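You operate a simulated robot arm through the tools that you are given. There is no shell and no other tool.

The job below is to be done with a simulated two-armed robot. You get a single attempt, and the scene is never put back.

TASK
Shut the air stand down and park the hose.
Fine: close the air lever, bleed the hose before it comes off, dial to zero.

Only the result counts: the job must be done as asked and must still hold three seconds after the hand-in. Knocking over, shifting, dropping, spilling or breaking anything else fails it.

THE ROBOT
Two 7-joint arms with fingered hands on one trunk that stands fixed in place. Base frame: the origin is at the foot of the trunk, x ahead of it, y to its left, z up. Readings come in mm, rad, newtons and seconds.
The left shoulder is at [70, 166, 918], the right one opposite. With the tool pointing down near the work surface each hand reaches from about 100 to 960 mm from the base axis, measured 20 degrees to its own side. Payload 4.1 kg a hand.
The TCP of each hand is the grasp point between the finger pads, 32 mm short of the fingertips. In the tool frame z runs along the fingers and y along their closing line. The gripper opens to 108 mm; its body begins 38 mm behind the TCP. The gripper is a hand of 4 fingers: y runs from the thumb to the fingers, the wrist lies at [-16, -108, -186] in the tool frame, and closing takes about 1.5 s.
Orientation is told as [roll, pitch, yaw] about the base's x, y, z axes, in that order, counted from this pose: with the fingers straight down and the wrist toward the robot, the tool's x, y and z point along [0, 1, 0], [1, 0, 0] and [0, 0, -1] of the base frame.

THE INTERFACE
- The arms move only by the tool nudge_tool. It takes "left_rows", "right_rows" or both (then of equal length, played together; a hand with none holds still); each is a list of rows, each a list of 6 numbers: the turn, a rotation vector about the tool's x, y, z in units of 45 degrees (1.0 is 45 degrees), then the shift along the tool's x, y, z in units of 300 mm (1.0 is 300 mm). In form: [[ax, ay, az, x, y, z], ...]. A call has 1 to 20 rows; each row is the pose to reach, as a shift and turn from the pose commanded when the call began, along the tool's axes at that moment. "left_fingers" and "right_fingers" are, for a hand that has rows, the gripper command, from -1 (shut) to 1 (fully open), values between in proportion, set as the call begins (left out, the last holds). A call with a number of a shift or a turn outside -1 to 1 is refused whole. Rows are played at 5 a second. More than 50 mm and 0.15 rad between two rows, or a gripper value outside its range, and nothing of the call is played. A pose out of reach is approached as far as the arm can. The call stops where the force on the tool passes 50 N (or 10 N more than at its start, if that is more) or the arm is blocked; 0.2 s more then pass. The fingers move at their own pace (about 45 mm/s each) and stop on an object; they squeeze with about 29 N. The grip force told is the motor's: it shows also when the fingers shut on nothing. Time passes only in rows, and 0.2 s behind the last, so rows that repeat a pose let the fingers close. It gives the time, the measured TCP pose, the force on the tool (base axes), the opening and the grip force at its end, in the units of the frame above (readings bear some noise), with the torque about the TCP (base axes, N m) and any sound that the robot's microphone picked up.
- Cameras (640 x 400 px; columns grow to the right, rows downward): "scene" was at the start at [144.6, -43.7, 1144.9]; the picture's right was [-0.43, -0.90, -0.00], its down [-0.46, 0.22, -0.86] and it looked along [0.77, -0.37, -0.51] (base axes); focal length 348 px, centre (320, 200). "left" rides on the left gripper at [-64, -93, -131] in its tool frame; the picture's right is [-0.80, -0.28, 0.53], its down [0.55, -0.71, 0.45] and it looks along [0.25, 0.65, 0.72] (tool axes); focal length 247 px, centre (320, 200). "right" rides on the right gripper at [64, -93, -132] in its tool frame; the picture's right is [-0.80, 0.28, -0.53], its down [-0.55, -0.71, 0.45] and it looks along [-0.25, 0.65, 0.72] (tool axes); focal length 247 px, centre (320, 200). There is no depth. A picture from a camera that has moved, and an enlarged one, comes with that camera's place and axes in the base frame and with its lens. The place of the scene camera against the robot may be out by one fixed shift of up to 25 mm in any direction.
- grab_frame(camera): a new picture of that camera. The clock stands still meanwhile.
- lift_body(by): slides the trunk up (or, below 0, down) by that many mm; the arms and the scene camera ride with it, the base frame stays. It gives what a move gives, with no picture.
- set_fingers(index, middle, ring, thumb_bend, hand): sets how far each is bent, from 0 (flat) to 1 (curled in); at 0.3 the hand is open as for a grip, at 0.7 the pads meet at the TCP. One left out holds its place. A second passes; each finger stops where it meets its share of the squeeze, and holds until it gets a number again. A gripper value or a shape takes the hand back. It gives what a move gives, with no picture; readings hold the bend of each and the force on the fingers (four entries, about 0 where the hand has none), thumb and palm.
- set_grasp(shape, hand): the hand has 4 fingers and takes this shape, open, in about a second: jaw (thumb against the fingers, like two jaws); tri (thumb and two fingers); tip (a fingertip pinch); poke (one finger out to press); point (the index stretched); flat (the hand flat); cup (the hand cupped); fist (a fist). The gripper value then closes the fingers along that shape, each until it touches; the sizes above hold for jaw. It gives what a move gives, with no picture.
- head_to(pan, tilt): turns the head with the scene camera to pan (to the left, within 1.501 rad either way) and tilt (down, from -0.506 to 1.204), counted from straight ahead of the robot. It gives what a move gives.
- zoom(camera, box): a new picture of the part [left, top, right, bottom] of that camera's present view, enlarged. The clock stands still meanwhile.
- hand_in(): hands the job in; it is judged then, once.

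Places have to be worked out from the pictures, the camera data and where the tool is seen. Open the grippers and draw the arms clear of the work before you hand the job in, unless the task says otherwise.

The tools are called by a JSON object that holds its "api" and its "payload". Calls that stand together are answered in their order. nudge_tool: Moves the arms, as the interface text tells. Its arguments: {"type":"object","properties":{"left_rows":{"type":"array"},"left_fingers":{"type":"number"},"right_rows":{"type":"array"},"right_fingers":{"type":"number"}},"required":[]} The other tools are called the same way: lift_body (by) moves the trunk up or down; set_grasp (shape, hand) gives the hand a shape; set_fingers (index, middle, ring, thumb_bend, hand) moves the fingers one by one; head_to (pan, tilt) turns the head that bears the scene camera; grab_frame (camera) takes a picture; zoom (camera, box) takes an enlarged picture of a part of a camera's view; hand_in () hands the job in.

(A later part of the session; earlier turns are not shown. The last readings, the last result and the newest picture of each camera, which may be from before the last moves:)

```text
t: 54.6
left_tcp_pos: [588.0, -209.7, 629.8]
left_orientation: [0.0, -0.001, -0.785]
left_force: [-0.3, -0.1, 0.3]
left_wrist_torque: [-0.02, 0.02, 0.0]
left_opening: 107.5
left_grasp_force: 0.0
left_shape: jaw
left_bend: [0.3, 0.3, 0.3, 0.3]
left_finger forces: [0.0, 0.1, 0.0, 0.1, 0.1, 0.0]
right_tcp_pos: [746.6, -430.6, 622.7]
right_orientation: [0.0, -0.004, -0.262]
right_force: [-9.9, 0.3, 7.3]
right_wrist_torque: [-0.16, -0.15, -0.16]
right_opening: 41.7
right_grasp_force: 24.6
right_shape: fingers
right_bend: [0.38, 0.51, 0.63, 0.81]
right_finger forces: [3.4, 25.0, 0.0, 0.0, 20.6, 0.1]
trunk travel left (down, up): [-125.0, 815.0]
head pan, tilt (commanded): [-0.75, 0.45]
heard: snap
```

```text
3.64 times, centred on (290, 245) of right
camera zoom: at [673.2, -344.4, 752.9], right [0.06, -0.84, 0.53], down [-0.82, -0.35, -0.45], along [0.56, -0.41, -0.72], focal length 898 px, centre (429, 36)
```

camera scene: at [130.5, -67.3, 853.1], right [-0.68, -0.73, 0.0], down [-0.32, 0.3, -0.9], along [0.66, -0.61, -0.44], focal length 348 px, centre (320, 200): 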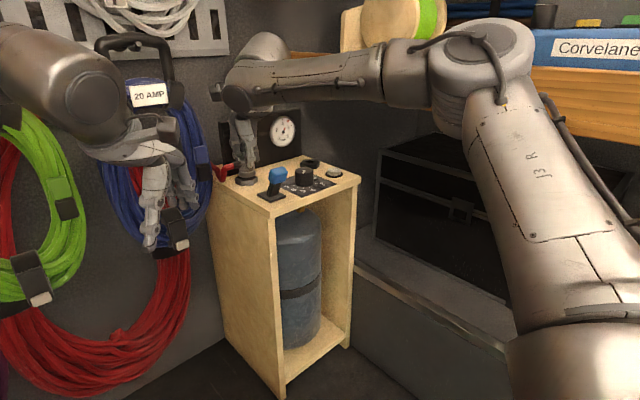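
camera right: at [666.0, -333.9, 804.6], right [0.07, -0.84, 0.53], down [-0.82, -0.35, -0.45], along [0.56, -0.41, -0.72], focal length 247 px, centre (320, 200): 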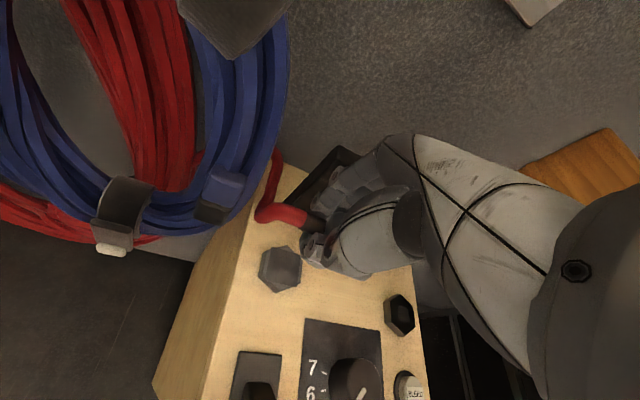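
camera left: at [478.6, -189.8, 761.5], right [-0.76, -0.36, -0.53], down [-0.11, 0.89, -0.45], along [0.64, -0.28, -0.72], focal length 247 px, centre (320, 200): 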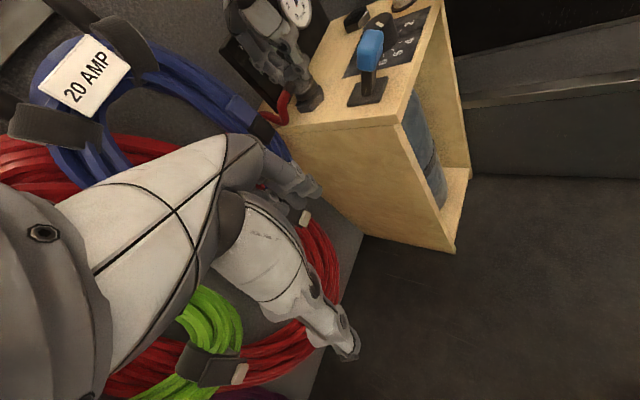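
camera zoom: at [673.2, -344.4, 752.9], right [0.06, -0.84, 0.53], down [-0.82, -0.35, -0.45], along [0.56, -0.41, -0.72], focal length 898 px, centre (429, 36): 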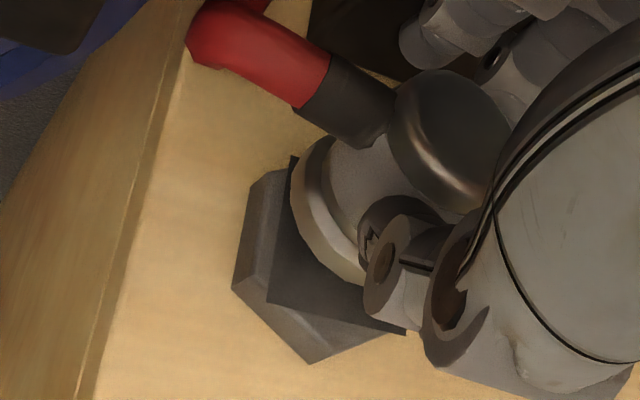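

The unbalanced thumb squeeze unlatched it again (second snap) and the coupling is now held tilted between thumb and middle finger. I'll look at the whole situation before acting.

{"api": "zoom", "payload": {"camera": "scene", "box": [205, 110, 305, 220]}}

{"api": "zoom", "payload": {"camera": "left", "box": [230, 10, 370, 140]}}

{"api": "zoom", "payload": {"camera": "right", "box": [200, 130, 400, 310]}}

```text
3.64 times, centred on (255, 165) of scene
camera zoom: at [129.2, -67.0, 853.2], right [-0.68, -0.73, 0.0], down [-0.32, 0.3, -0.9], along [0.66, -0.61, -0.43], focal length 1265 px, centre (556, 327)
```

zoom: 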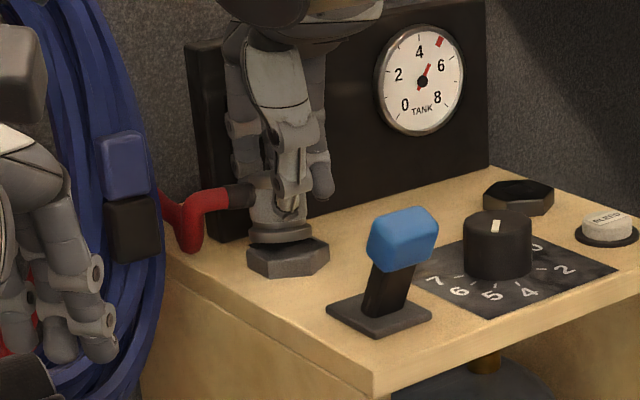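

```text
3.08 times, centred on (300, 75) of left
camera zoom: at [477.4, -189.6, 762.3], right [-0.76, -0.36, -0.53], down [-0.11, 0.89, -0.45], along [0.64, -0.28, -0.72], focal length 760 px, centre (382, 585)
```

zoom: 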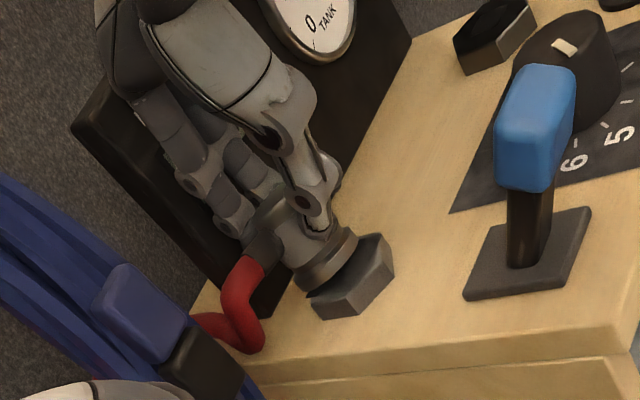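

```text
2.22 times, centred on (300, 220) of right
camera zoom: at [673.2, -344.4, 752.9], right [0.06, -0.84, 0.53], down [-0.82, -0.35, -0.45], along [0.56, -0.41, -0.72], focal length 549 px, centre (364, 156)
```

zoom: 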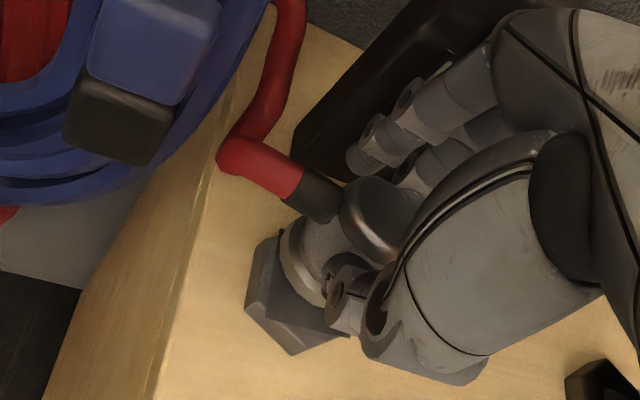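

The coupling is still held just above the hex. I lift a few millimetres and restore the full three-finger grip so I can re-seat it and release it in a balanced way.

{"api": "nudge_tool", "payload": {"right_rows": [[0, 0, 0, 0, 0, -0.01], [0, 0, 0, 0, 0, -0.02], [0, 0, 0, 0, 0, -0.02], [0, 0, 0, 0, 0, -0.02], [0, 0, 0, 0, 0, -0.02], [0, 0, 0, 0, 0, -0.02], [0, 0, 0, 0, 0, -0.02], [0, 0, 0, 0, 0, -0.02]], "right_fingers": -1}}

{"api": "zoom", "payload": {"camera": "scene", "box": [229, 155, 264, 190]}}

{"api": "zoom", "payload": {"camera": "left", "box": [285, 65, 335, 125]}}

{"api": "zoom", "payload": {"camera": "right", "box": [240, 190, 340, 300]}}

```text
t: 56.4
left_tcp_pos: [589.9, -209.5, 628.7]
left_orientation: [0.0, 0.0, -0.785]
left_force: [0.6, -0.9, 0.0]
left_wrist_torque: [0.0, 0.02, 0.0]
left_opening: 107.4
left_grasp_force: 0.2
left_shape: jaw
left_bend: [0.3, 0.3, 0.3, 0.3]
left_finger forces: [0.1, 0.0, 0.0, 0.0, 0.0, 0.1]
right_tcp_pos: [747.9, -429.8, 626.5]
right_orientation: [0.0, -0.002, -0.262]
right_force: [0.0, 0.5, -0.6]
right_wrist_torque: [0.01, -0.05, -0.02]
right_opening: 17.9
right_grasp_force: 28.7
right_shape: jaw
right_bend: [0.73, 0.54, 0.53, 0.7]
right_finger forces: [9.1, 19.4, 0.0, 0.0, 30.2, 0.0]
trunk travel left (down, up): [-125.0, 815.0]
head pan, tilt (commanded): [-0.75, 0.45]
```

```text
11.43 times, centred on (246, 172) of scene
camera zoom: at [130.7, -67.3, 853.0], right [-0.68, -0.73, 0.0], down [-0.32, 0.3, -0.9], along [0.66, -0.61, -0.44], focal length 3974 px, centre (1160, 514)
```

zoom: 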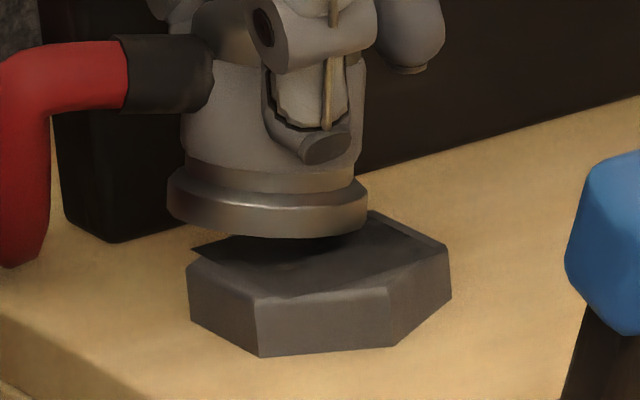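

```text
6.67 times, centred on (310, 95) of left
camera zoom: at [478.7, -189.9, 761.2], right [-0.76, -0.36, -0.53], down [-0.11, 0.89, -0.45], along [0.63, -0.28, -0.72], focal length 1646 px, centre (387, 900)
```

zoom: 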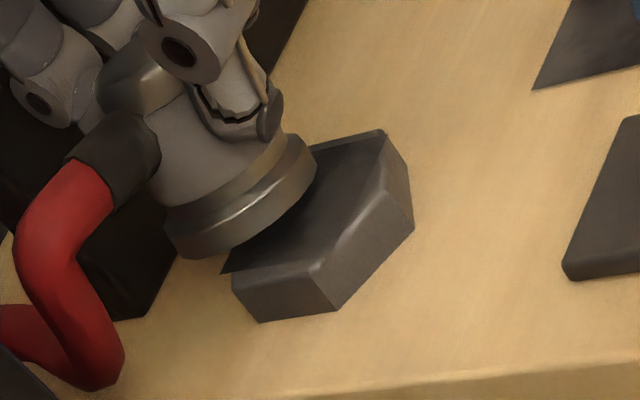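

```text
3.64 times, centred on (290, 245) of right
camera zoom: at [674.4, -344.5, 757.7], right [0.07, -0.84, 0.53], down [-0.82, -0.35, -0.45], along [0.56, -0.41, -0.72], focal length 898 px, centre (429, 36)
```

zoom: 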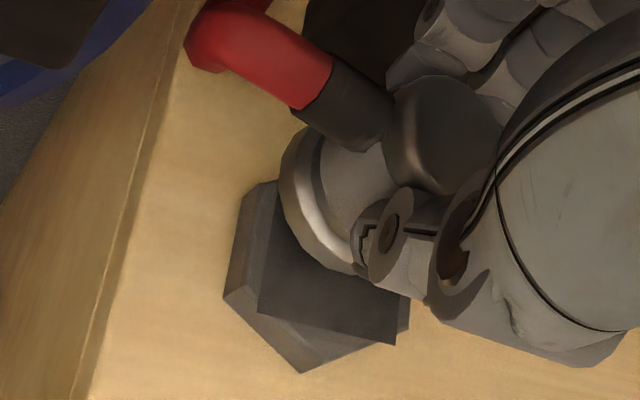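

The grip now holds the coupling tilted, with its flange about (+14,0) mm off the hex centre. I'll shift it back over the hex and check, so it can be set down flat and regrasped cleanly.

{"api": "nudge_tool", "payload": {"right_rows": [[0, 0, 0, -0.003, -0.015, -0.01], [0, 0, 0, -0.008, -0.03, -0.01], [0, 0, 0, -0.0137, -0.0447, -0.01]]}}

{"api": "zoom", "payload": {"camera": "scene", "box": [229, 155, 264, 190]}}

{"api": "zoom", "payload": {"camera": "left", "box": [285, 65, 335, 125]}}

{"api": "zoom", "payload": {"camera": "right", "box": [240, 190, 340, 300]}}

```text
t: 57.2
left_tcp_pos: [590.2, -210.6, 629.7]
left_orientation: [0.0, 0.001, -0.785]
left_force: [0.2, 0.2, 0.2]
left_wrist_torque: [0.0, -0.01, 0.0]
left_opening: 108.0
left_grasp_force: 0.0
left_shape: jaw
left_bend: [0.3, 0.3, 0.3, 0.3]
left_finger forces: [0.0, 0.1, 0.0, 0.1, 0.0, 0.0]
right_tcp_pos: [734.2, -431.0, 629.1]
right_orientation: [0.001, -0.001, -0.261]
right_force: [-0.1, 0.5, -1.1]
right_wrist_torque: [0.02, 0.02, 0.02]
right_opening: 17.9
right_grasp_force: 28.7
right_shape: jaw
right_bend: [0.73, 0.54, 0.53, 0.7]
right_finger forces: [9.1, 19.3, 0.0, 0.0, 30.2, 0.0]
trunk travel left (down, up): [-125.0, 815.0]
head pan, tilt (commanded): [-0.75, 0.45]
```

```text
11.43 times, centred on (246, 172) of scene
camera zoom: at [130.7, -67.3, 853.0], right [-0.68, -0.73, 0.0], down [-0.32, 0.3, -0.9], along [0.66, -0.61, -0.44], focal length 3974 px, centre (1160, 514)
```

zoom: 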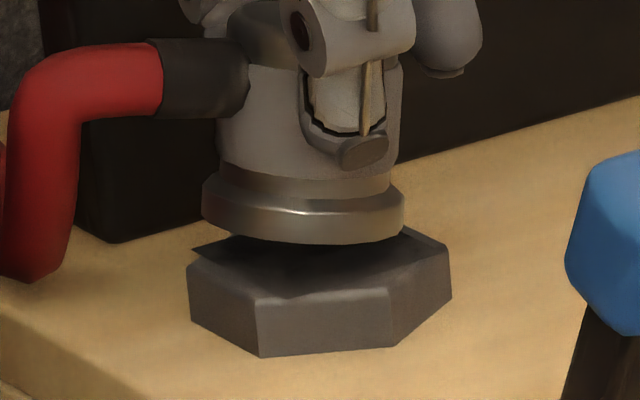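

```text
6.67 times, centred on (310, 95) of left
camera zoom: at [478.7, -189.8, 761.3], right [-0.76, -0.36, -0.53], down [-0.11, 0.89, -0.45], along [0.64, -0.28, -0.72], focal length 1646 px, centre (387, 900)
```

zoom: 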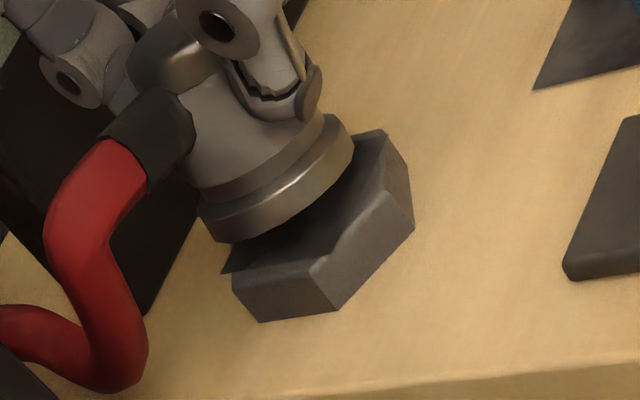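

```text
3.64 times, centred on (290, 245) of right
camera zoom: at [661.9, -344.6, 760.4], right [0.07, -0.84, 0.53], down [-0.82, -0.35, -0.45], along [0.56, -0.41, -0.72], focal length 898 px, centre (429, 36)
```

zoom: 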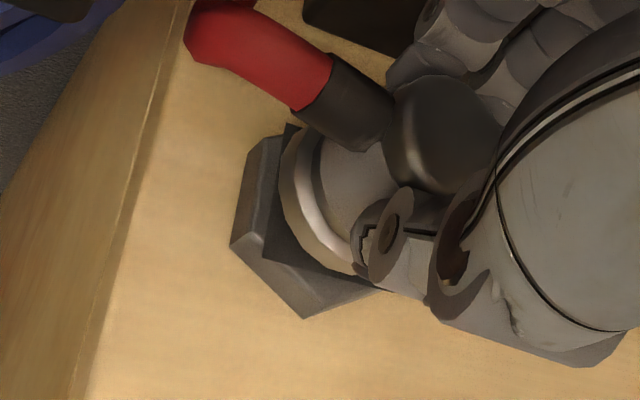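

Offset now about (+1.75,+1.65) mm with an ~8 mm gap. I correct that and lower until light contact.

{"api": "nudge_tool", "payload": {"right_rows": [[0, 0, 0, -0.0068, -0.0042, 0.0], [0, 0, 0, -0.0068, -0.0042, 0.007], [0, 0, 0, -0.0068, -0.0042, 0.014], [0, 0, 0, -0.0068, -0.0042, 0.019]]}}

{"api": "zoom", "payload": {"camera": "scene", "box": [229, 155, 264, 190]}}

{"api": "zoom", "payload": {"camera": "left", "box": [285, 65, 335, 125]}}

```text
t: 58.2
left_tcp_pos: [588.8, -210.8, 629.6]
left_orientation: [-0.001, 0.001, -0.786]
left_force: [-0.7, 0.1, 0.4]
left_wrist_torque: [0.0, 0.0, 0.03]
left_opening: 107.8
left_grasp_force: 0.0
left_shape: jaw
left_bend: [0.3, 0.3, 0.3, 0.3]
left_finger forces: [0.1, 0.1, 0.0, 0.0, 0.0, 0.1]
right_tcp_pos: [731.9, -431.9, 625.0]
right_orientation: [0.0, -0.003, -0.263]
right_force: [-0.1, 0.9, 3.5]
right_wrist_torque: [-0.08, -0.06, -0.01]
right_opening: 18.0
right_grasp_force: 29.1
right_shape: jaw
right_bend: [0.73, 0.54, 0.53, 0.7]
right_finger forces: [9.1, 19.4, 0.1, 0.1, 30.7, 0.1]
trunk travel left (down, up): [-125.0, 815.0]
head pan, tilt (commanded): [-0.75, 0.45]
```

```text
11.43 times, centred on (246, 172) of scene
camera zoom: at [130.3, -67.1, 853.2], right [-0.68, -0.73, 0.0], down [-0.32, 0.3, -0.9], along [0.66, -0.61, -0.43], focal length 3974 px, centre (1160, 514)
```

zoom: 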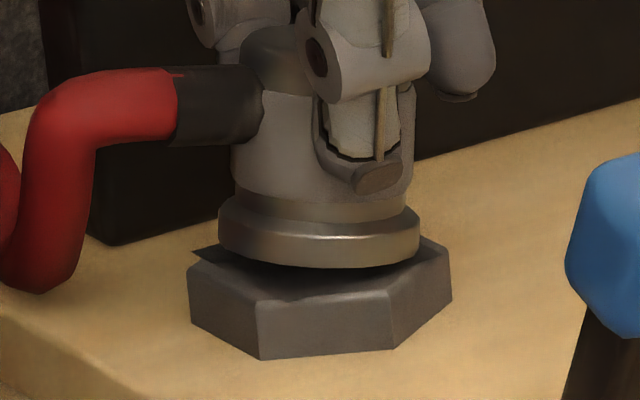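

```text
6.67 times, centred on (310, 95) of left
camera zoom: at [478.4, -189.6, 761.7], right [-0.76, -0.36, -0.53], down [-0.11, 0.89, -0.45], along [0.64, -0.28, -0.72], focal length 1646 px, centre (387, 900)
```

zoom: 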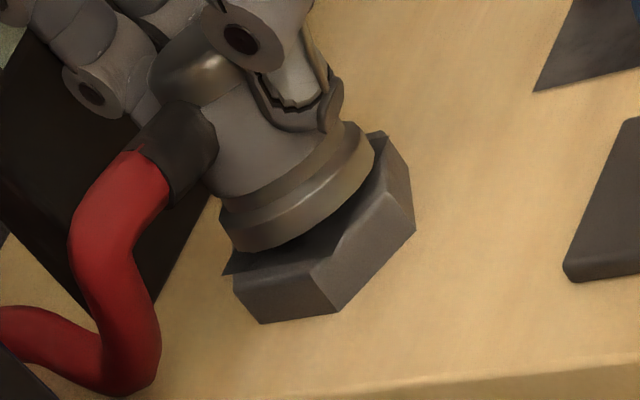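

Light contact (3.5 N) with the flange centred. I release all fingers together with small balanced openings so the coupling settles flat.

{"api": "set_fingers", "payload": {"hand": "right", "index": 0.6, "middle": 0.42, "ring": 0.42, "thumb_bend": 0.58}}

{"api": "zoom", "payload": {"camera": "scene", "box": [229, 155, 264, 190]}}

{"api": "zoom", "payload": {"camera": "left", "box": [285, 65, 335, 125]}}

{"api": "zoom", "payload": {"camera": "right", "box": [220, 170, 360, 310]}}

```text
t: 59.2
left_tcp_pos: [590.6, -210.5, 630.0]
left_orientation: [0.0, 0.0, -0.785]
left_force: [-0.1, 0.1, 0.6]
left_wrist_torque: [0.04, 0.01, 0.01]
left_opening: 107.7
left_grasp_force: 0.1
left_shape: jaw
left_bend: [0.3, 0.3, 0.3, 0.3]
left_finger forces: [0.0, 0.0, 0.1, 0.0, 0.0, 0.0]
right_tcp_pos: [733.0, -432.0, 623.6]
right_orientation: [-0.001, 0.0, -0.263]
right_force: [0.5, 0.8, 0.1]
right_wrist_torque: [-0.03, 0.02, 0.01]
right_opening: 33.0
right_grasp_force: 0.0
right_shape: fingers
right_bend: [0.6, 0.42, 0.42, 0.57]
right_finger forces: [0.0, 0.0, 0.0, 0.0, 0.0, 0.0]
trunk travel left (down, up): [-125.0, 815.0]
head pan, tilt (commanded): [-0.75, 0.45]
```

```text
11.43 times, centred on (246, 172) of scene
camera zoom: at [130.7, -67.3, 853.0], right [-0.68, -0.73, 0.0], down [-0.32, 0.3, -0.9], along [0.66, -0.61, -0.44], focal length 3974 px, centre (1160, 514)
```

zoom: 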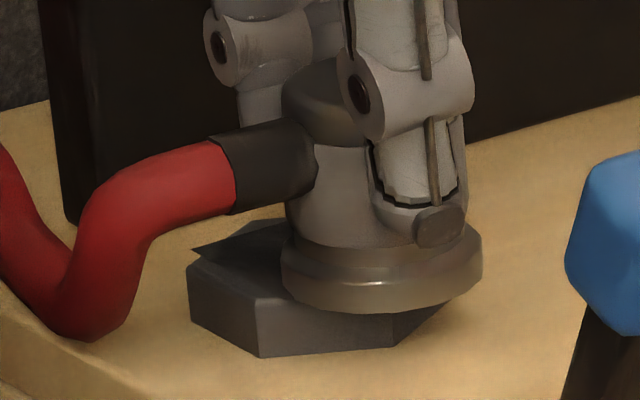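

```text
6.67 times, centred on (310, 95) of left
camera zoom: at [478.7, -189.8, 761.3], right [-0.76, -0.36, -0.53], down [-0.11, 0.89, -0.45], along [0.64, -0.28, -0.72], focal length 1646 px, centre (387, 900)
```

zoom: 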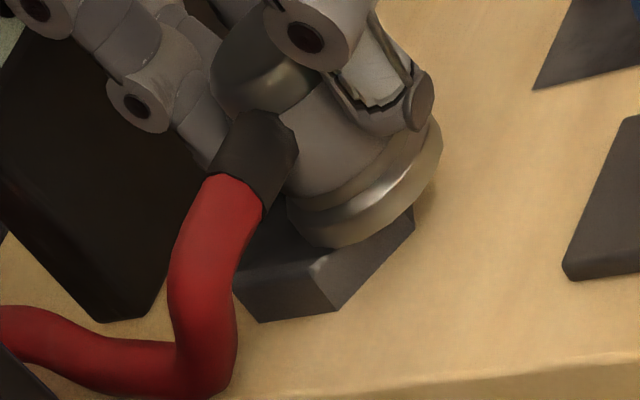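

```text
2.86 times, centred on (290, 240) of right
camera zoom: at [660.0, -346.3, 754.8], right [0.07, -0.84, 0.53], down [-0.82, -0.35, -0.45], along [0.56, -0.41, -0.72], focal length 706 px, centre (406, 86)
```

zoom: 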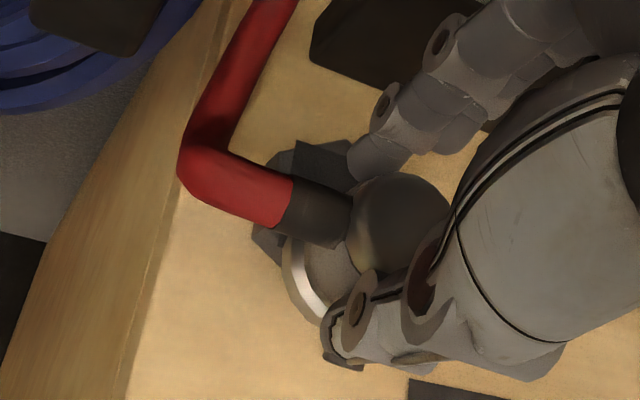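

Released, the coupling slid about 18 mm toward the robot – the bent hose pushes it – but it still stands upright on the hex, caged between thumb and fingers. I lower slightly and close again for a lower, well-centred grip.

{"api": "nudge_tool", "payload": {"right_rows": [[0, 0, 0, 0, 0, 0.009], [0, 0, 0, 0, 0, 0.018]]}}

{"api": "nudge_tool", "payload": {"right_rows": [[0, 0, 0, 0, 0, 0], [0, 0, 0, 0, 0, 0], [0, 0, 0, 0, 0, 0], [0, 0, 0, 0, 0, 0], [0, 0, 0, 0, 0, 0], [0, 0, 0, 0, 0, 0]], "right_fingers": -1}}

{"api": "zoom", "payload": {"camera": "scene", "box": [229, 155, 264, 190]}}

{"api": "zoom", "payload": {"camera": "left", "box": [285, 65, 335, 125]}}

{"api": "zoom", "payload": {"camera": "right", "box": [220, 170, 360, 310]}}

```text
t: 59.8
left_tcp_pos: [590.6, -209.8, 628.3]
left_orientation: [-0.001, 0.001, -0.786]
left_force: [-0.2, -0.8, 0.4]
left_wrist_torque: [0.02, 0.03, -0.02]
left_opening: 107.4
left_grasp_force: 0.1
left_shape: jaw
left_bend: [0.3, 0.3, 0.3, 0.3]
left_finger forces: [0.0, 0.1, 0.1, 0.1, 0.0, 0.0]
right_tcp_pos: [733.7, -432.9, 619.2]
right_orientation: [0.0, -0.001, -0.26]
right_force: [0.1, -0.3, 0.1]
right_wrist_torque: [0.0, 0.01, 0.02]
right_opening: 33.1
right_grasp_force: 0.1
right_shape: fingers
right_bend: [0.6, 0.42, 0.42, 0.57]
right_finger forces: [0.0, 0.0, 0.0, 0.2, 0.0, 0.0]
trunk travel left (down, up): [-125.0, 815.0]
head pan, tilt (commanded): [-0.75, 0.45]
```

```text
t: 61.2
left_tcp_pos: [589.9, -209.0, 628.9]
left_orientation: [0.001, 0.0, -0.785]
left_force: [-1.1, 0.5, -0.7]
left_wrist_torque: [0.01, 0.03, 0.0]
left_opening: 107.6
left_grasp_force: 0.1
left_shape: jaw
left_bend: [0.3, 0.3, 0.3, 0.3]
left_finger forces: [0.0, 0.1, 0.0, 0.1, 0.0, 0.0]
right_tcp_pos: [732.9, -432.5, 617.7]
right_orientation: [0.0, 0.0, -0.262]
right_force: [1.2, -0.2, -0.1]
right_wrist_torque: [0.01, 0.01, 0.01]
right_opening: 6.1
right_grasp_force: 28.8
right_shape: jaw
right_bend: [0.62, 0.56, 0.69, 0.63]
right_finger forces: [21.6, 8.0, 0.0, 0.1, 31.3, 0.0]
trunk travel left (down, up): [-125.0, 815.0]
head pan, tilt (commanded): [-0.75, 0.45]
```

```text
11.43 times, centred on (246, 172) of scene
camera zoom: at [130.7, -67.3, 853.0], right [-0.68, -0.73, 0.0], down [-0.32, 0.3, -0.9], along [0.66, -0.61, -0.44], focal length 3974 px, centre (1160, 514)
```

zoom: 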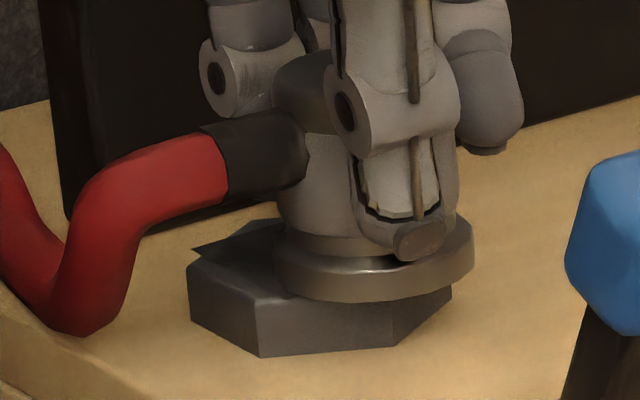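

```text
6.67 times, centred on (310, 95) of left
camera zoom: at [478.8, -189.8, 761.3], right [-0.76, -0.36, -0.53], down [-0.11, 0.89, -0.45], along [0.63, -0.28, -0.72], focal length 1646 px, centre (387, 900)
```

zoom: 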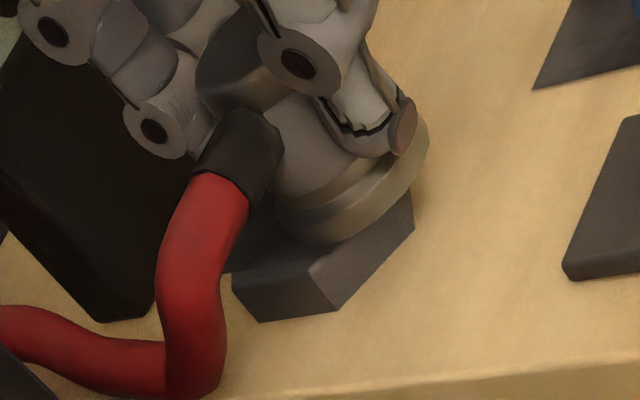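

```text
2.86 times, centred on (290, 240) of right
camera zoom: at [660.2, -346.3, 749.3], right [0.07, -0.84, 0.53], down [-0.82, -0.35, -0.45], along [0.56, -0.41, -0.72], focal length 706 px, centre (406, 86)
```

zoom: 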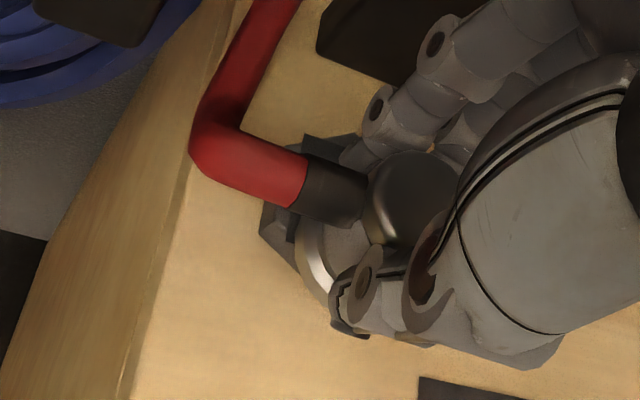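

This grip is much better (upright, balanced: index 22, middle 8, thumb 31 N). Flange offset is about (−13.6,−2.8) mm, so I lift 7.5 mm and shift (+13.6,+2.8).

{"api": "nudge_tool", "payload": {"right_rows": [[0, 0, 0, 0, 0, -0.015], [0, 0, 0, 0, 0, -0.027], [0, 0, 0, 0.01, 0.02, -0.027], [0, 0, 0, 0.0207, 0.0413, -0.027], [0, 0, 0, 0.0207, 0.0413, -0.027]]}}

{"api": "zoom", "payload": {"camera": "scene", "box": [229, 155, 264, 190]}}

{"api": "zoom", "payload": {"camera": "left", "box": [285, 65, 335, 125]}}

{"api": "zoom", "payload": {"camera": "right", "box": [240, 190, 340, 300]}}

```text
t: 62.4
left_tcp_pos: [590.3, -209.6, 629.8]
left_orientation: [-0.001, 0.001, -0.786]
left_force: [0.9, 0.2, -0.4]
left_wrist_torque: [0.01, -0.01, 0.04]
left_opening: 107.8
left_grasp_force: 0.1
left_shape: jaw
left_bend: [0.3, 0.3, 0.3, 0.3]
left_finger forces: [0.0, 0.1, 0.0, 0.0, 0.0, 0.1]
right_tcp_pos: [747.2, -429.3, 627.0]
right_orientation: [-0.002, 0.0, -0.263]
right_force: [0.1, 0.2, -0.9]
right_wrist_torque: [0.02, 0.02, 0.02]
right_opening: 6.0
right_grasp_force: 29.2
right_shape: jaw
right_bend: [0.62, 0.56, 0.69, 0.63]
right_finger forces: [21.8, 8.4, 0.0, 0.0, 31.3, 0.1]
trunk travel left (down, up): [-125.0, 815.0]
head pan, tilt (commanded): [-0.75, 0.45]
```

```text
11.43 times, centred on (246, 172) of scene
camera zoom: at [130.7, -67.4, 853.0], right [-0.68, -0.73, 0.0], down [-0.32, 0.3, -0.9], along [0.66, -0.61, -0.44], focal length 3974 px, centre (1160, 514)
```

zoom: 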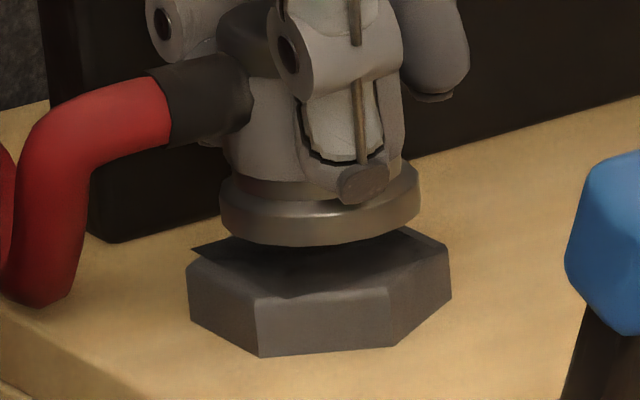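

```text
6.67 times, centred on (310, 95) of left
camera zoom: at [478.8, -189.9, 761.2], right [-0.76, -0.36, -0.53], down [-0.11, 0.89, -0.45], along [0.63, -0.28, -0.72], focal length 1646 px, centre (387, 900)
```

zoom: 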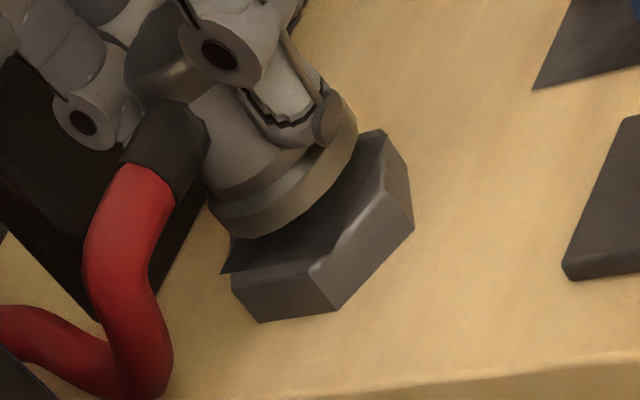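

```text
3.64 times, centred on (290, 245) of right
camera zoom: at [673.6, -343.6, 757.3], right [0.07, -0.84, 0.53], down [-0.82, -0.35, -0.45], along [0.56, -0.41, -0.72], focal length 898 px, centre (429, 36)
```

zoom: 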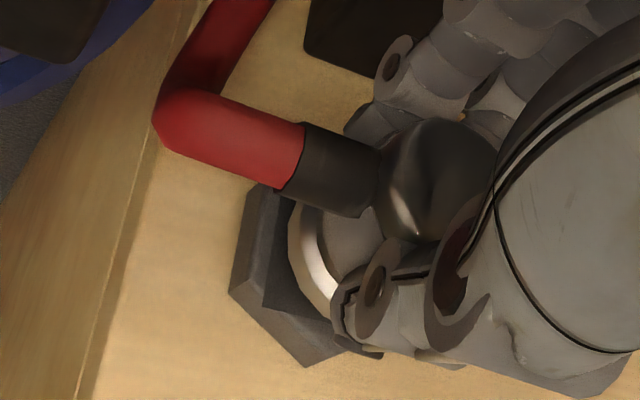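

Residual offset about (−4.2,+2.3) mm with a 9 mm gap. I correct it and lower to ~1.5 mm above the seat.

{"api": "nudge_tool", "payload": {"right_rows": [[0, 0, 0, -0.0038, 0.0155, 0], [0, 0, 0, -0.0038, 0.0155, 0.01], [0, 0, 0, -0.0038, 0.0155, 0.02], [0, 0, 0, -0.0038, 0.0155, 0.026]]}}

{"api": "zoom", "payload": {"camera": "scene", "box": [229, 155, 264, 190]}}

{"api": "zoom", "payload": {"camera": "left", "box": [285, 65, 335, 125]}}

{"api": "zoom", "payload": {"camera": "right", "box": [240, 190, 340, 300]}}

```text
t: 63.4
left_tcp_pos: [589.6, -210.1, 630.0]
left_orientation: [0.001, 0.0, -0.787]
left_force: [0.3, -0.4, -0.2]
left_wrist_torque: [0.0, 0.01, -0.01]
left_opening: 107.7
left_grasp_force: 0.0
left_shape: jaw
left_bend: [0.3, 0.3, 0.3, 0.3]
left_finger forces: [0.0, 0.1, 0.1, 0.0, 0.0, 0.0]
right_tcp_pos: [748.5, -433.3, 618.8]
right_orientation: [0.001, -0.003, -0.262]
right_force: [0.0, 0.0, -0.4]
right_wrist_torque: [-0.03, 0.06, -0.01]
right_opening: 6.0
right_grasp_force: 28.7
right_shape: jaw
right_bend: [0.62, 0.56, 0.69, 0.63]
right_finger forces: [21.7, 8.3, 0.1, 0.0, 31.3, 0.1]
right hand out of reach, approached as far as the arm can: row 1
trunk travel left (down, up): [-125.0, 815.0]
head pan, tilt (commanded): [-0.75, 0.45]
```

```text
11.43 times, centred on (246, 172) of scene
camera zoom: at [130.7, -67.4, 853.0], right [-0.68, -0.73, 0.0], down [-0.32, 0.3, -0.9], along [0.66, -0.61, -0.44], focal length 3974 px, centre (1160, 514)
```

zoom: 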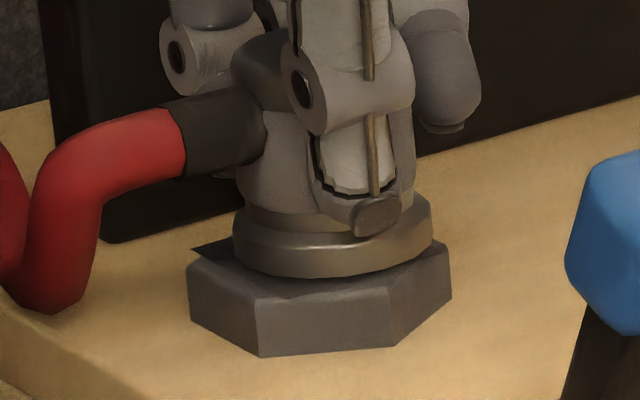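

```text
6.67 times, centred on (310, 95) of left
camera zoom: at [478.8, -189.8, 761.2], right [-0.76, -0.36, -0.53], down [-0.11, 0.89, -0.45], along [0.63, -0.28, -0.72], focal length 1646 px, centre (387, 900)
```

zoom: 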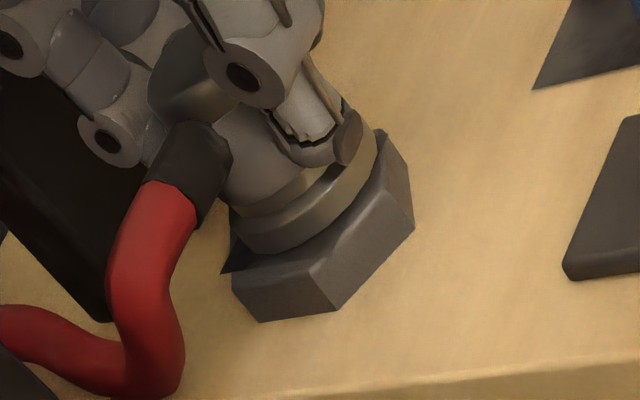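

```text
3.64 times, centred on (290, 245) of right
camera zoom: at [674.9, -346.5, 749.5], right [0.07, -0.84, 0.53], down [-0.82, -0.35, -0.45], along [0.56, -0.41, -0.72], focal length 898 px, centre (429, 36)
```

zoom: 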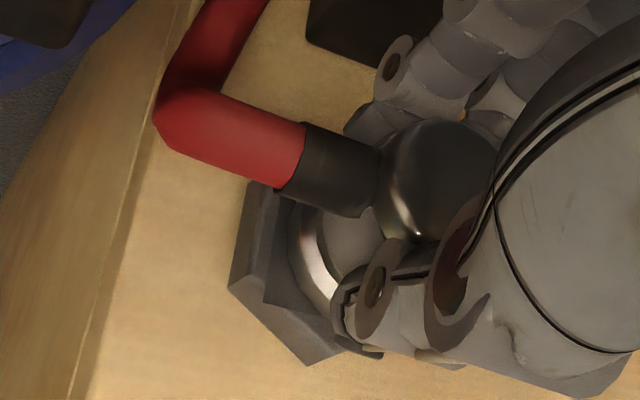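

Residual is now about (+1.9,+1.9) mm to move. I shift and lower onto the seat.

{"api": "nudge_tool", "payload": {"right_rows": [[0, 0, 0, 0.0078, 0.0045, 0], [0, 0, 0, 0.0078, 0.0045, 0.003], [0, 0, 0, 0.0078, 0.0045, 0.005]]}}

{"api": "zoom", "payload": {"camera": "scene", "box": [229, 155, 264, 190]}}

{"api": "zoom", "payload": {"camera": "left", "box": [285, 65, 335, 125]}}

```text
t: 64.2
left_tcp_pos: [589.7, -209.0, 630.5]
left_orientation: [0.0, 0.0, -0.786]
left_force: [0.5, 0.7, 0.5]
left_wrist_torque: [0.0, 0.01, -0.01]
left_opening: 107.7
left_grasp_force: 0.0
left_shape: jaw
left_bend: [0.3, 0.3, 0.3, 0.3]
left_finger forces: [0.0, 0.1, 0.0, 0.1, 0.1, 0.0]
right_tcp_pos: [746.3, -429.9, 617.8]
right_orientation: [0.003, -0.003, -0.262]
right_force: [0.5, -1.3, 2.6]
right_wrist_torque: [-0.01, -0.08, -0.02]
right_opening: 6.0
right_grasp_force: 28.9
right_shape: jaw
right_bend: [0.62, 0.56, 0.69, 0.63]
right_finger forces: [21.4, 8.9, 0.0, 0.0, 31.4, 0.0]
right hand out of reach, approached as far as the arm can: row 1, 2, 3
trunk travel left (down, up): [-125.0, 815.0]
head pan, tilt (commanded): [-0.75, 0.45]
```

```text
11.43 times, centred on (246, 172) of scene
camera zoom: at [130.4, -67.3, 853.1], right [-0.68, -0.73, 0.0], down [-0.32, 0.3, -0.9], along [0.66, -0.61, -0.44], focal length 3974 px, centre (1160, 514)
```

zoom: 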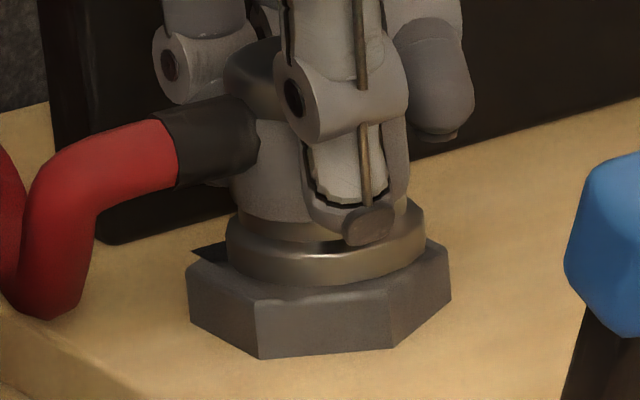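

```text
6.67 times, centred on (310, 95) of left
camera zoom: at [478.5, -189.8, 761.5], right [-0.76, -0.36, -0.53], down [-0.11, 0.89, -0.45], along [0.64, -0.28, -0.72], focal length 1646 px, centre (387, 900)
```

zoom: 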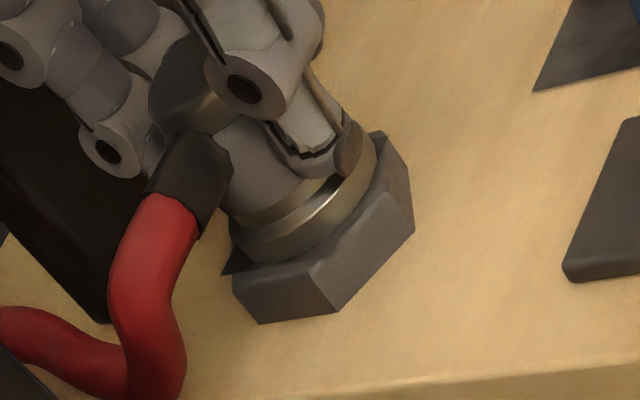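

Seated with 2.6 N contact, centred to about 1 mm. I press down as before to latch it.

{"api": "nudge_tool", "payload": {"right_rows": [[0, 0, 0, 0, 0, 0.003], [0, 0, 0, 0, 0, 0.006], [0, 0, 0, 0, 0, 0.009], [0, 0, 0, 0, 0, 0.009]]}}

{"api": "zoom", "payload": {"camera": "scene", "box": [229, 155, 264, 190]}}

```text
t: 65.2
left_tcp_pos: [590.1, -209.0, 630.9]
left_orientation: [-0.001, 0.0, -0.785]
left_force: [0.0, -0.5, 0.1]
left_wrist_torque: [-0.03, 0.0, -0.02]
left_opening: 107.8
left_grasp_force: 0.2
left_shape: jaw
left_bend: [0.3, 0.3, 0.3, 0.3]
left_finger forces: [0.0, 0.0, 0.0, 0.0, 0.0, 0.1]
right_tcp_pos: [746.9, -428.8, 616.9]
right_orientation: [0.001, -0.006, -0.26]
right_force: [3.4, 5.3, 12.6]
right_wrist_torque: [0.21, -0.23, -0.06]
right_opening: 6.1
right_grasp_force: 29.3
right_shape: jaw
right_bend: [0.62, 0.56, 0.69, 0.64]
right_finger forces: [25.2, 9.8, 0.0, 0.0, 32.9, 0.1]
trunk travel left (down, up): [-125.0, 815.0]
head pan, tilt (commanded): [-0.75, 0.45]
heard: snap
```

```text
11.43 times, centred on (246, 172) of scene
camera zoom: at [129.6, -66.1, 853.4], right [-0.68, -0.73, 0.0], down [-0.32, 0.3, -0.9], along [0.66, -0.61, -0.43], focal length 3974 px, centre (1160, 514)
```

zoom: 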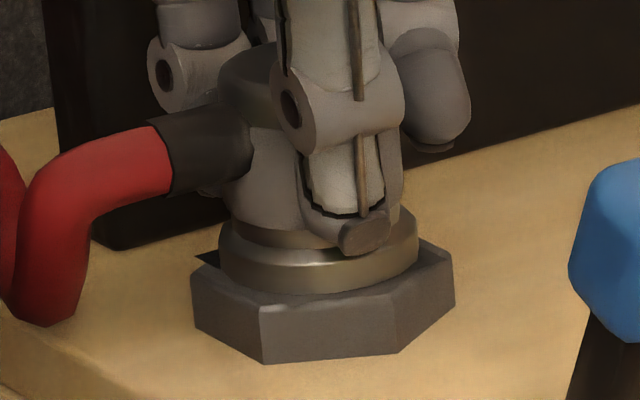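

Latched again (snap). I relieve the vertical and small lateral loads before releasing anything.

{"api": "nudge_tool", "payload": {"right_rows": [[0, 0, 0, 0.002, 0.001, -0.004], [0, 0, 0, 0.005, 0.0018, -0.008], [0, 0, 0, 0.005, 0.0018, -0.01]]}}

```text
t: 66.0
left_tcp_pos: [590.2, -209.1, 631.1]
left_orientation: [-0.001, 0.0, -0.786]
left_force: [-0.3, 0.1, 0.3]
left_wrist_torque: [-0.01, -0.02, -0.01]
left_opening: 107.7
left_grasp_force: 0.1
left_shape: jaw
left_bend: [0.3, 0.3, 0.3, 0.3]
left_finger forces: [0.0, 0.1, 0.0, 0.0, 0.0, 0.2]
right_tcp_pos: [747.0, -427.9, 618.2]
right_orientation: [0.0, -0.002, -0.262]
right_force: [3.7, 5.8, 5.4]
right_wrist_torque: [0.19, -0.3, -0.06]
right_opening: 6.3
right_grasp_force: 28.9
right_shape: jaw
right_bend: [0.62, 0.56, 0.69, 0.64]
right_finger forces: [25.0, 9.4, 0.0, 0.1, 32.3, 0.1]
trunk travel left (down, up): [-125.0, 815.0]
head pan, tilt (commanded): [-0.75, 0.45]
```

Still (3.7,5.8,5.4) N. I ease the hand a little further in that direction.

{"api": "nudge_tool", "payload": {"right_rows": [[0, 0, 0, 0.004, 0.002, -0.002], [0, 0, 0, 0.008, 0.004, -0.004], [0, 0, 0, 0.008, 0.004, -0.004]]}}

```text
t: 66.8
left_tcp_pos: [590.8, -209.4, 631.4]
left_orientation: [-0.001, 0.0, -0.785]
left_force: [-0.1, 1.2, 0.0]
left_wrist_torque: [0.03, -0.01, 0.01]
left_opening: 107.8
left_grasp_force: 0.1
left_shape: jaw
left_bend: [0.3, 0.3, 0.3, 0.3]
left_finger forces: [0.0, 0.0, 0.0, 0.0, 0.2, 0.0]
right_tcp_pos: [746.8, -428.0, 618.2]
right_orientation: [-0.001, 0.0, -0.261]
right_force: [0.2, -0.5, 0.3]
right_wrist_torque: [-0.02, -0.05, -0.03]
right_opening: 6.0
right_grasp_force: 29.2
right_shape: jaw
right_bend: [0.62, 0.56, 0.69, 0.64]
right_finger forces: [22.6, 9.8, 0.0, 0.1, 32.2, 0.0]
right hand out of reach, approached as far as the arm can: row 2, 3
trunk travel left (down, up): [-125.0, 815.0]
head pan, tilt (commanded): [-0.75, 0.45]
heard: snap
```

Another snap, and the forces dropped to zero. I check visually whether it's latched or free.

{"api": "zoom", "payload": {"camera": "scene", "box": [229, 155, 264, 190]}}

{"api": "zoom", "payload": {"camera": "left", "box": [285, 65, 335, 125]}}

{"api": "zoom", "payload": {"camera": "right", "box": [240, 190, 340, 300]}}

```text
11.43 times, centred on (246, 172) of scene
camera zoom: at [130.5, -67.4, 853.0], right [-0.68, -0.73, 0.0], down [-0.32, 0.3, -0.9], along [0.66, -0.61, -0.44], focal length 3974 px, centre (1160, 514)
```

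zoom: 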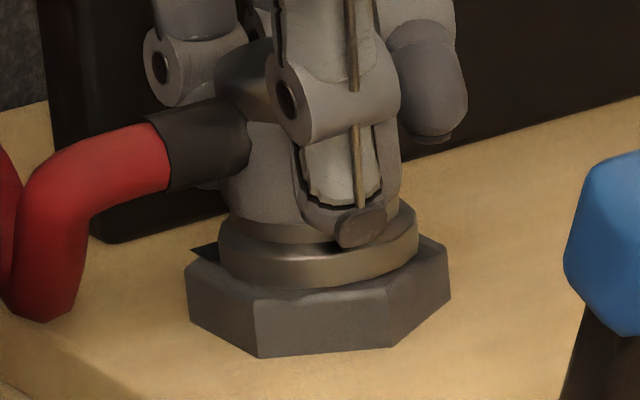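

```text
6.67 times, centred on (310, 95) of left
camera zoom: at [478.6, -189.9, 761.3], right [-0.76, -0.36, -0.53], down [-0.11, 0.89, -0.45], along [0.64, -0.28, -0.72], focal length 1646 px, centre (387, 900)
```

zoom: 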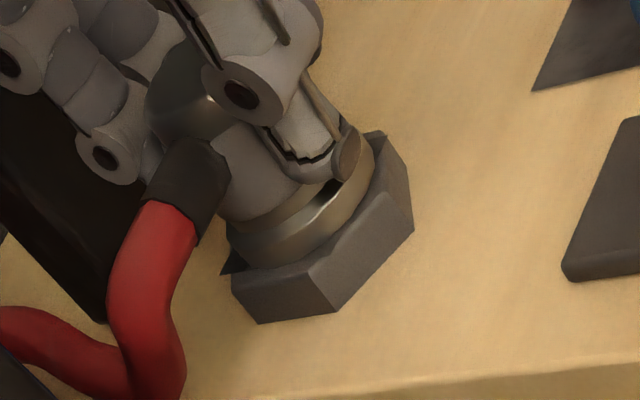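

```text
3.64 times, centred on (290, 245) of right
camera zoom: at [674.0, -342.8, 748.7], right [0.07, -0.84, 0.53], down [-0.82, -0.35, -0.45], along [0.56, -0.41, -0.72], focal length 898 px, centre (429, 36)
```

zoom: 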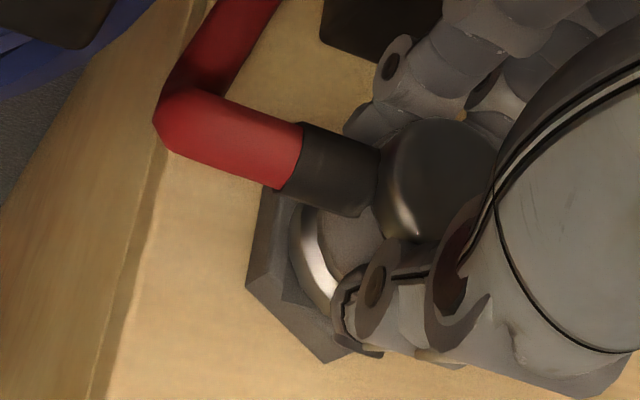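

The flange sits centred on the hex, but I can't tell if it's latched. I test gently with a 1 mm upward move and read the force.

{"api": "nudge_tool", "payload": {"right_rows": [[0, 0, 0, 0, 0, -0.002], [0, 0, 0, 0, 0, -0.004], [0, 0, 0, 0, 0, -0.004]]}}

{"api": "zoom", "payload": {"camera": "scene", "box": [229, 155, 264, 190]}}

```text
t: 67.6
left_tcp_pos: [589.5, -209.5, 630.5]
left_orientation: [0.0, 0.0, -0.786]
left_force: [-0.3, 0.2, 0.6]
left_wrist_torque: [0.04, 0.01, -0.03]
left_opening: 107.6
left_grasp_force: 0.1
left_shape: jaw
left_bend: [0.3, 0.3, 0.3, 0.3]
left_finger forces: [0.0, 0.1, 0.0, 0.0, 0.0, 0.0]
right_tcp_pos: [747.3, -428.0, 619.8]
right_orientation: [0.001, 0.0, -0.262]
right_force: [-0.2, -0.4, -0.9]
right_wrist_torque: [-0.02, -0.02, 0.02]
right_opening: 6.3
right_grasp_force: 29.2
right_shape: jaw
right_bend: [0.62, 0.56, 0.69, 0.64]
right_finger forces: [22.6, 9.6, 0.0, 0.0, 32.0, 0.0]
trunk travel left (down, up): [-125.0, 815.0]
head pan, tilt (commanded): [-0.75, 0.45]
```

```text
11.43 times, centred on (246, 172) of scene
camera zoom: at [130.7, -67.3, 853.0], right [-0.68, -0.73, 0.0], down [-0.32, 0.3, -0.9], along [0.66, -0.61, -0.44], focal length 3974 px, centre (1160, 514)
```

zoom: 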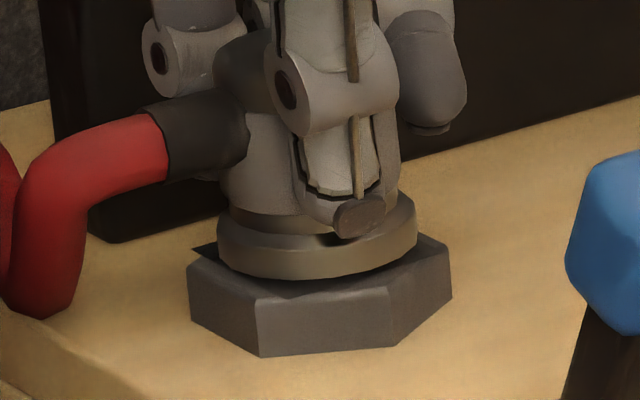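

It lifted freely, so the latch had let go. The hand is now better aligned with the seat (it self-centred), so I press straight down again to latch it with less side load.

{"api": "nudge_tool", "payload": {"right_rows": [[0, 0, 0, 0, 0, 0.004], [0, 0, 0, 0, 0, 0.008], [0, 0, 0, 0, 0, 0.011], [0, 0, 0, 0, 0, 0.013], [0, 0, 0, 0, 0, 0.013]]}}

```text
t: 68.8
left_tcp_pos: [589.8, -210.0, 632.0]
left_orientation: [-0.001, 0.0, -0.784]
left_force: [0.6, -0.1, 0.0]
left_wrist_torque: [0.01, 0.02, -0.02]
left_opening: 107.8
left_grasp_force: 0.1
left_shape: jaw
left_bend: [0.3, 0.3, 0.3, 0.3]
left_finger forces: [0.1, 0.0, 0.1, 0.0, 0.0, 0.1]
right_tcp_pos: [747.4, -428.3, 617.8]
right_orientation: [0.0, -0.005, -0.264]
right_force: [0.5, -1.6, 8.6]
right_wrist_torque: [-0.01, -0.15, -0.04]
right_opening: 6.1
right_grasp_force: 29.0
right_shape: jaw
right_bend: [0.62, 0.56, 0.69, 0.64]
right_finger forces: [23.3, 10.1, 0.1, 0.0, 32.5, 0.0]
trunk travel left (down, up): [-125.0, 815.0]
head pan, tilt (commanded): [-0.75, 0.45]
```

8.6 N and no snap yet; I press another millimetre.

{"api": "nudge_tool", "payload": {"right_rows": [[0, 0, 0, 0, 0, 0.002], [0, 0, 0, 0, 0, 0.004], [0, 0, 0, 0, 0, 0.005]]}}

```text
t: 69.6
left_tcp_pos: [588.4, -209.8, 630.4]
left_orientation: [0.001, -0.001, -0.785]
left_force: [-0.4, 0.4, 0.0]
left_wrist_torque: [0.01, 0.0, -0.04]
left_opening: 107.4
left_grasp_force: 0.0
left_shape: jaw
left_bend: [0.3, 0.3, 0.3, 0.3]
left_finger forces: [0.0, 0.1, 0.0, 0.0, 0.1, 0.0]
right_tcp_pos: [745.9, -427.8, 616.6]
right_orientation: [0.0, -0.006, -0.261]
right_force: [0.7, -0.3, 16.1]
right_wrist_torque: [-0.01, -0.17, -0.03]
right_opening: 6.0
right_grasp_force: 28.7
right_shape: jaw
right_bend: [0.62, 0.56, 0.69, 0.64]
right_finger forces: [24.1, 11.0, 0.0, 0.0, 33.0, 0.1]
trunk travel left (down, up): [-125.0, 815.0]
head pan, tilt (commanded): [-0.75, 0.45]
```

16 N and still no snap. I look at the alignment.

{"api": "zoom", "payload": {"camera": "scene", "box": [229, 155, 264, 190]}}

{"api": "zoom", "payload": {"camera": "left", "box": [285, 65, 335, 125]}}

{"api": "zoom", "payload": {"camera": "right", "box": [240, 190, 340, 300]}}

```text
11.43 times, centred on (246, 172) of scene
camera zoom: at [129.2, -66.5, 853.4], right [-0.68, -0.73, 0.0], down [-0.32, 0.3, -0.9], along [0.66, -0.61, -0.43], focal length 3974 px, centre (1160, 514)
```

zoom: 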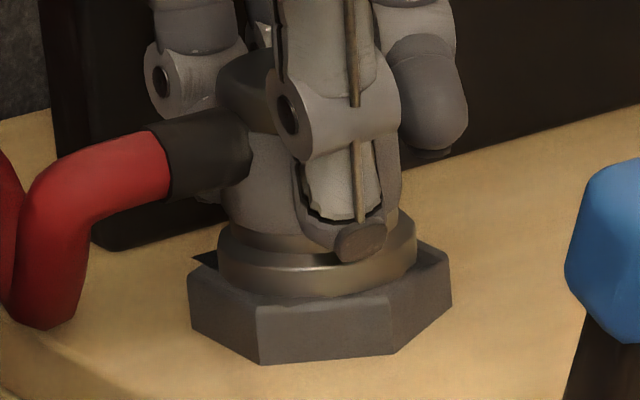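

```text
6.67 times, centred on (310, 95) of left
camera zoom: at [477.5, -189.2, 762.5], right [-0.76, -0.36, -0.53], down [-0.11, 0.89, -0.45], along [0.64, -0.28, -0.72], focal length 1646 px, centre (387, 900)
```

zoom: 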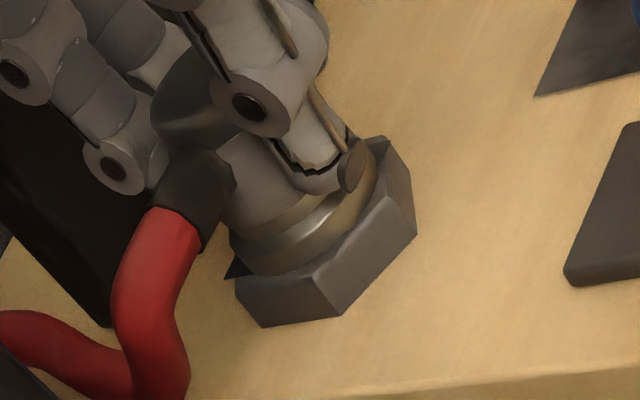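

```text
3.64 times, centred on (290, 245) of right
camera zoom: at [673.0, -342.2, 747.2], right [0.06, -0.84, 0.53], down [-0.82, -0.35, -0.45], along [0.57, -0.41, -0.72], focal length 898 px, centre (429, 36)
```

zoom: 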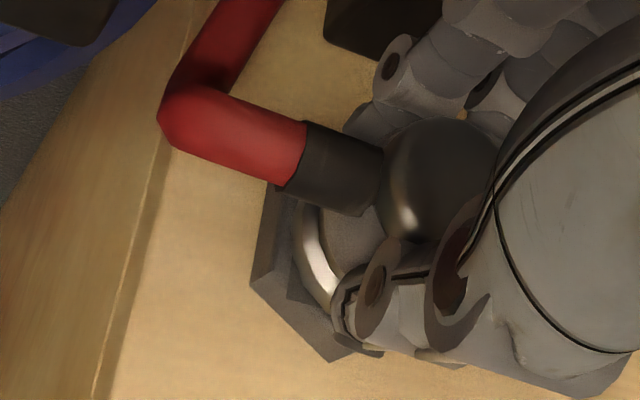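

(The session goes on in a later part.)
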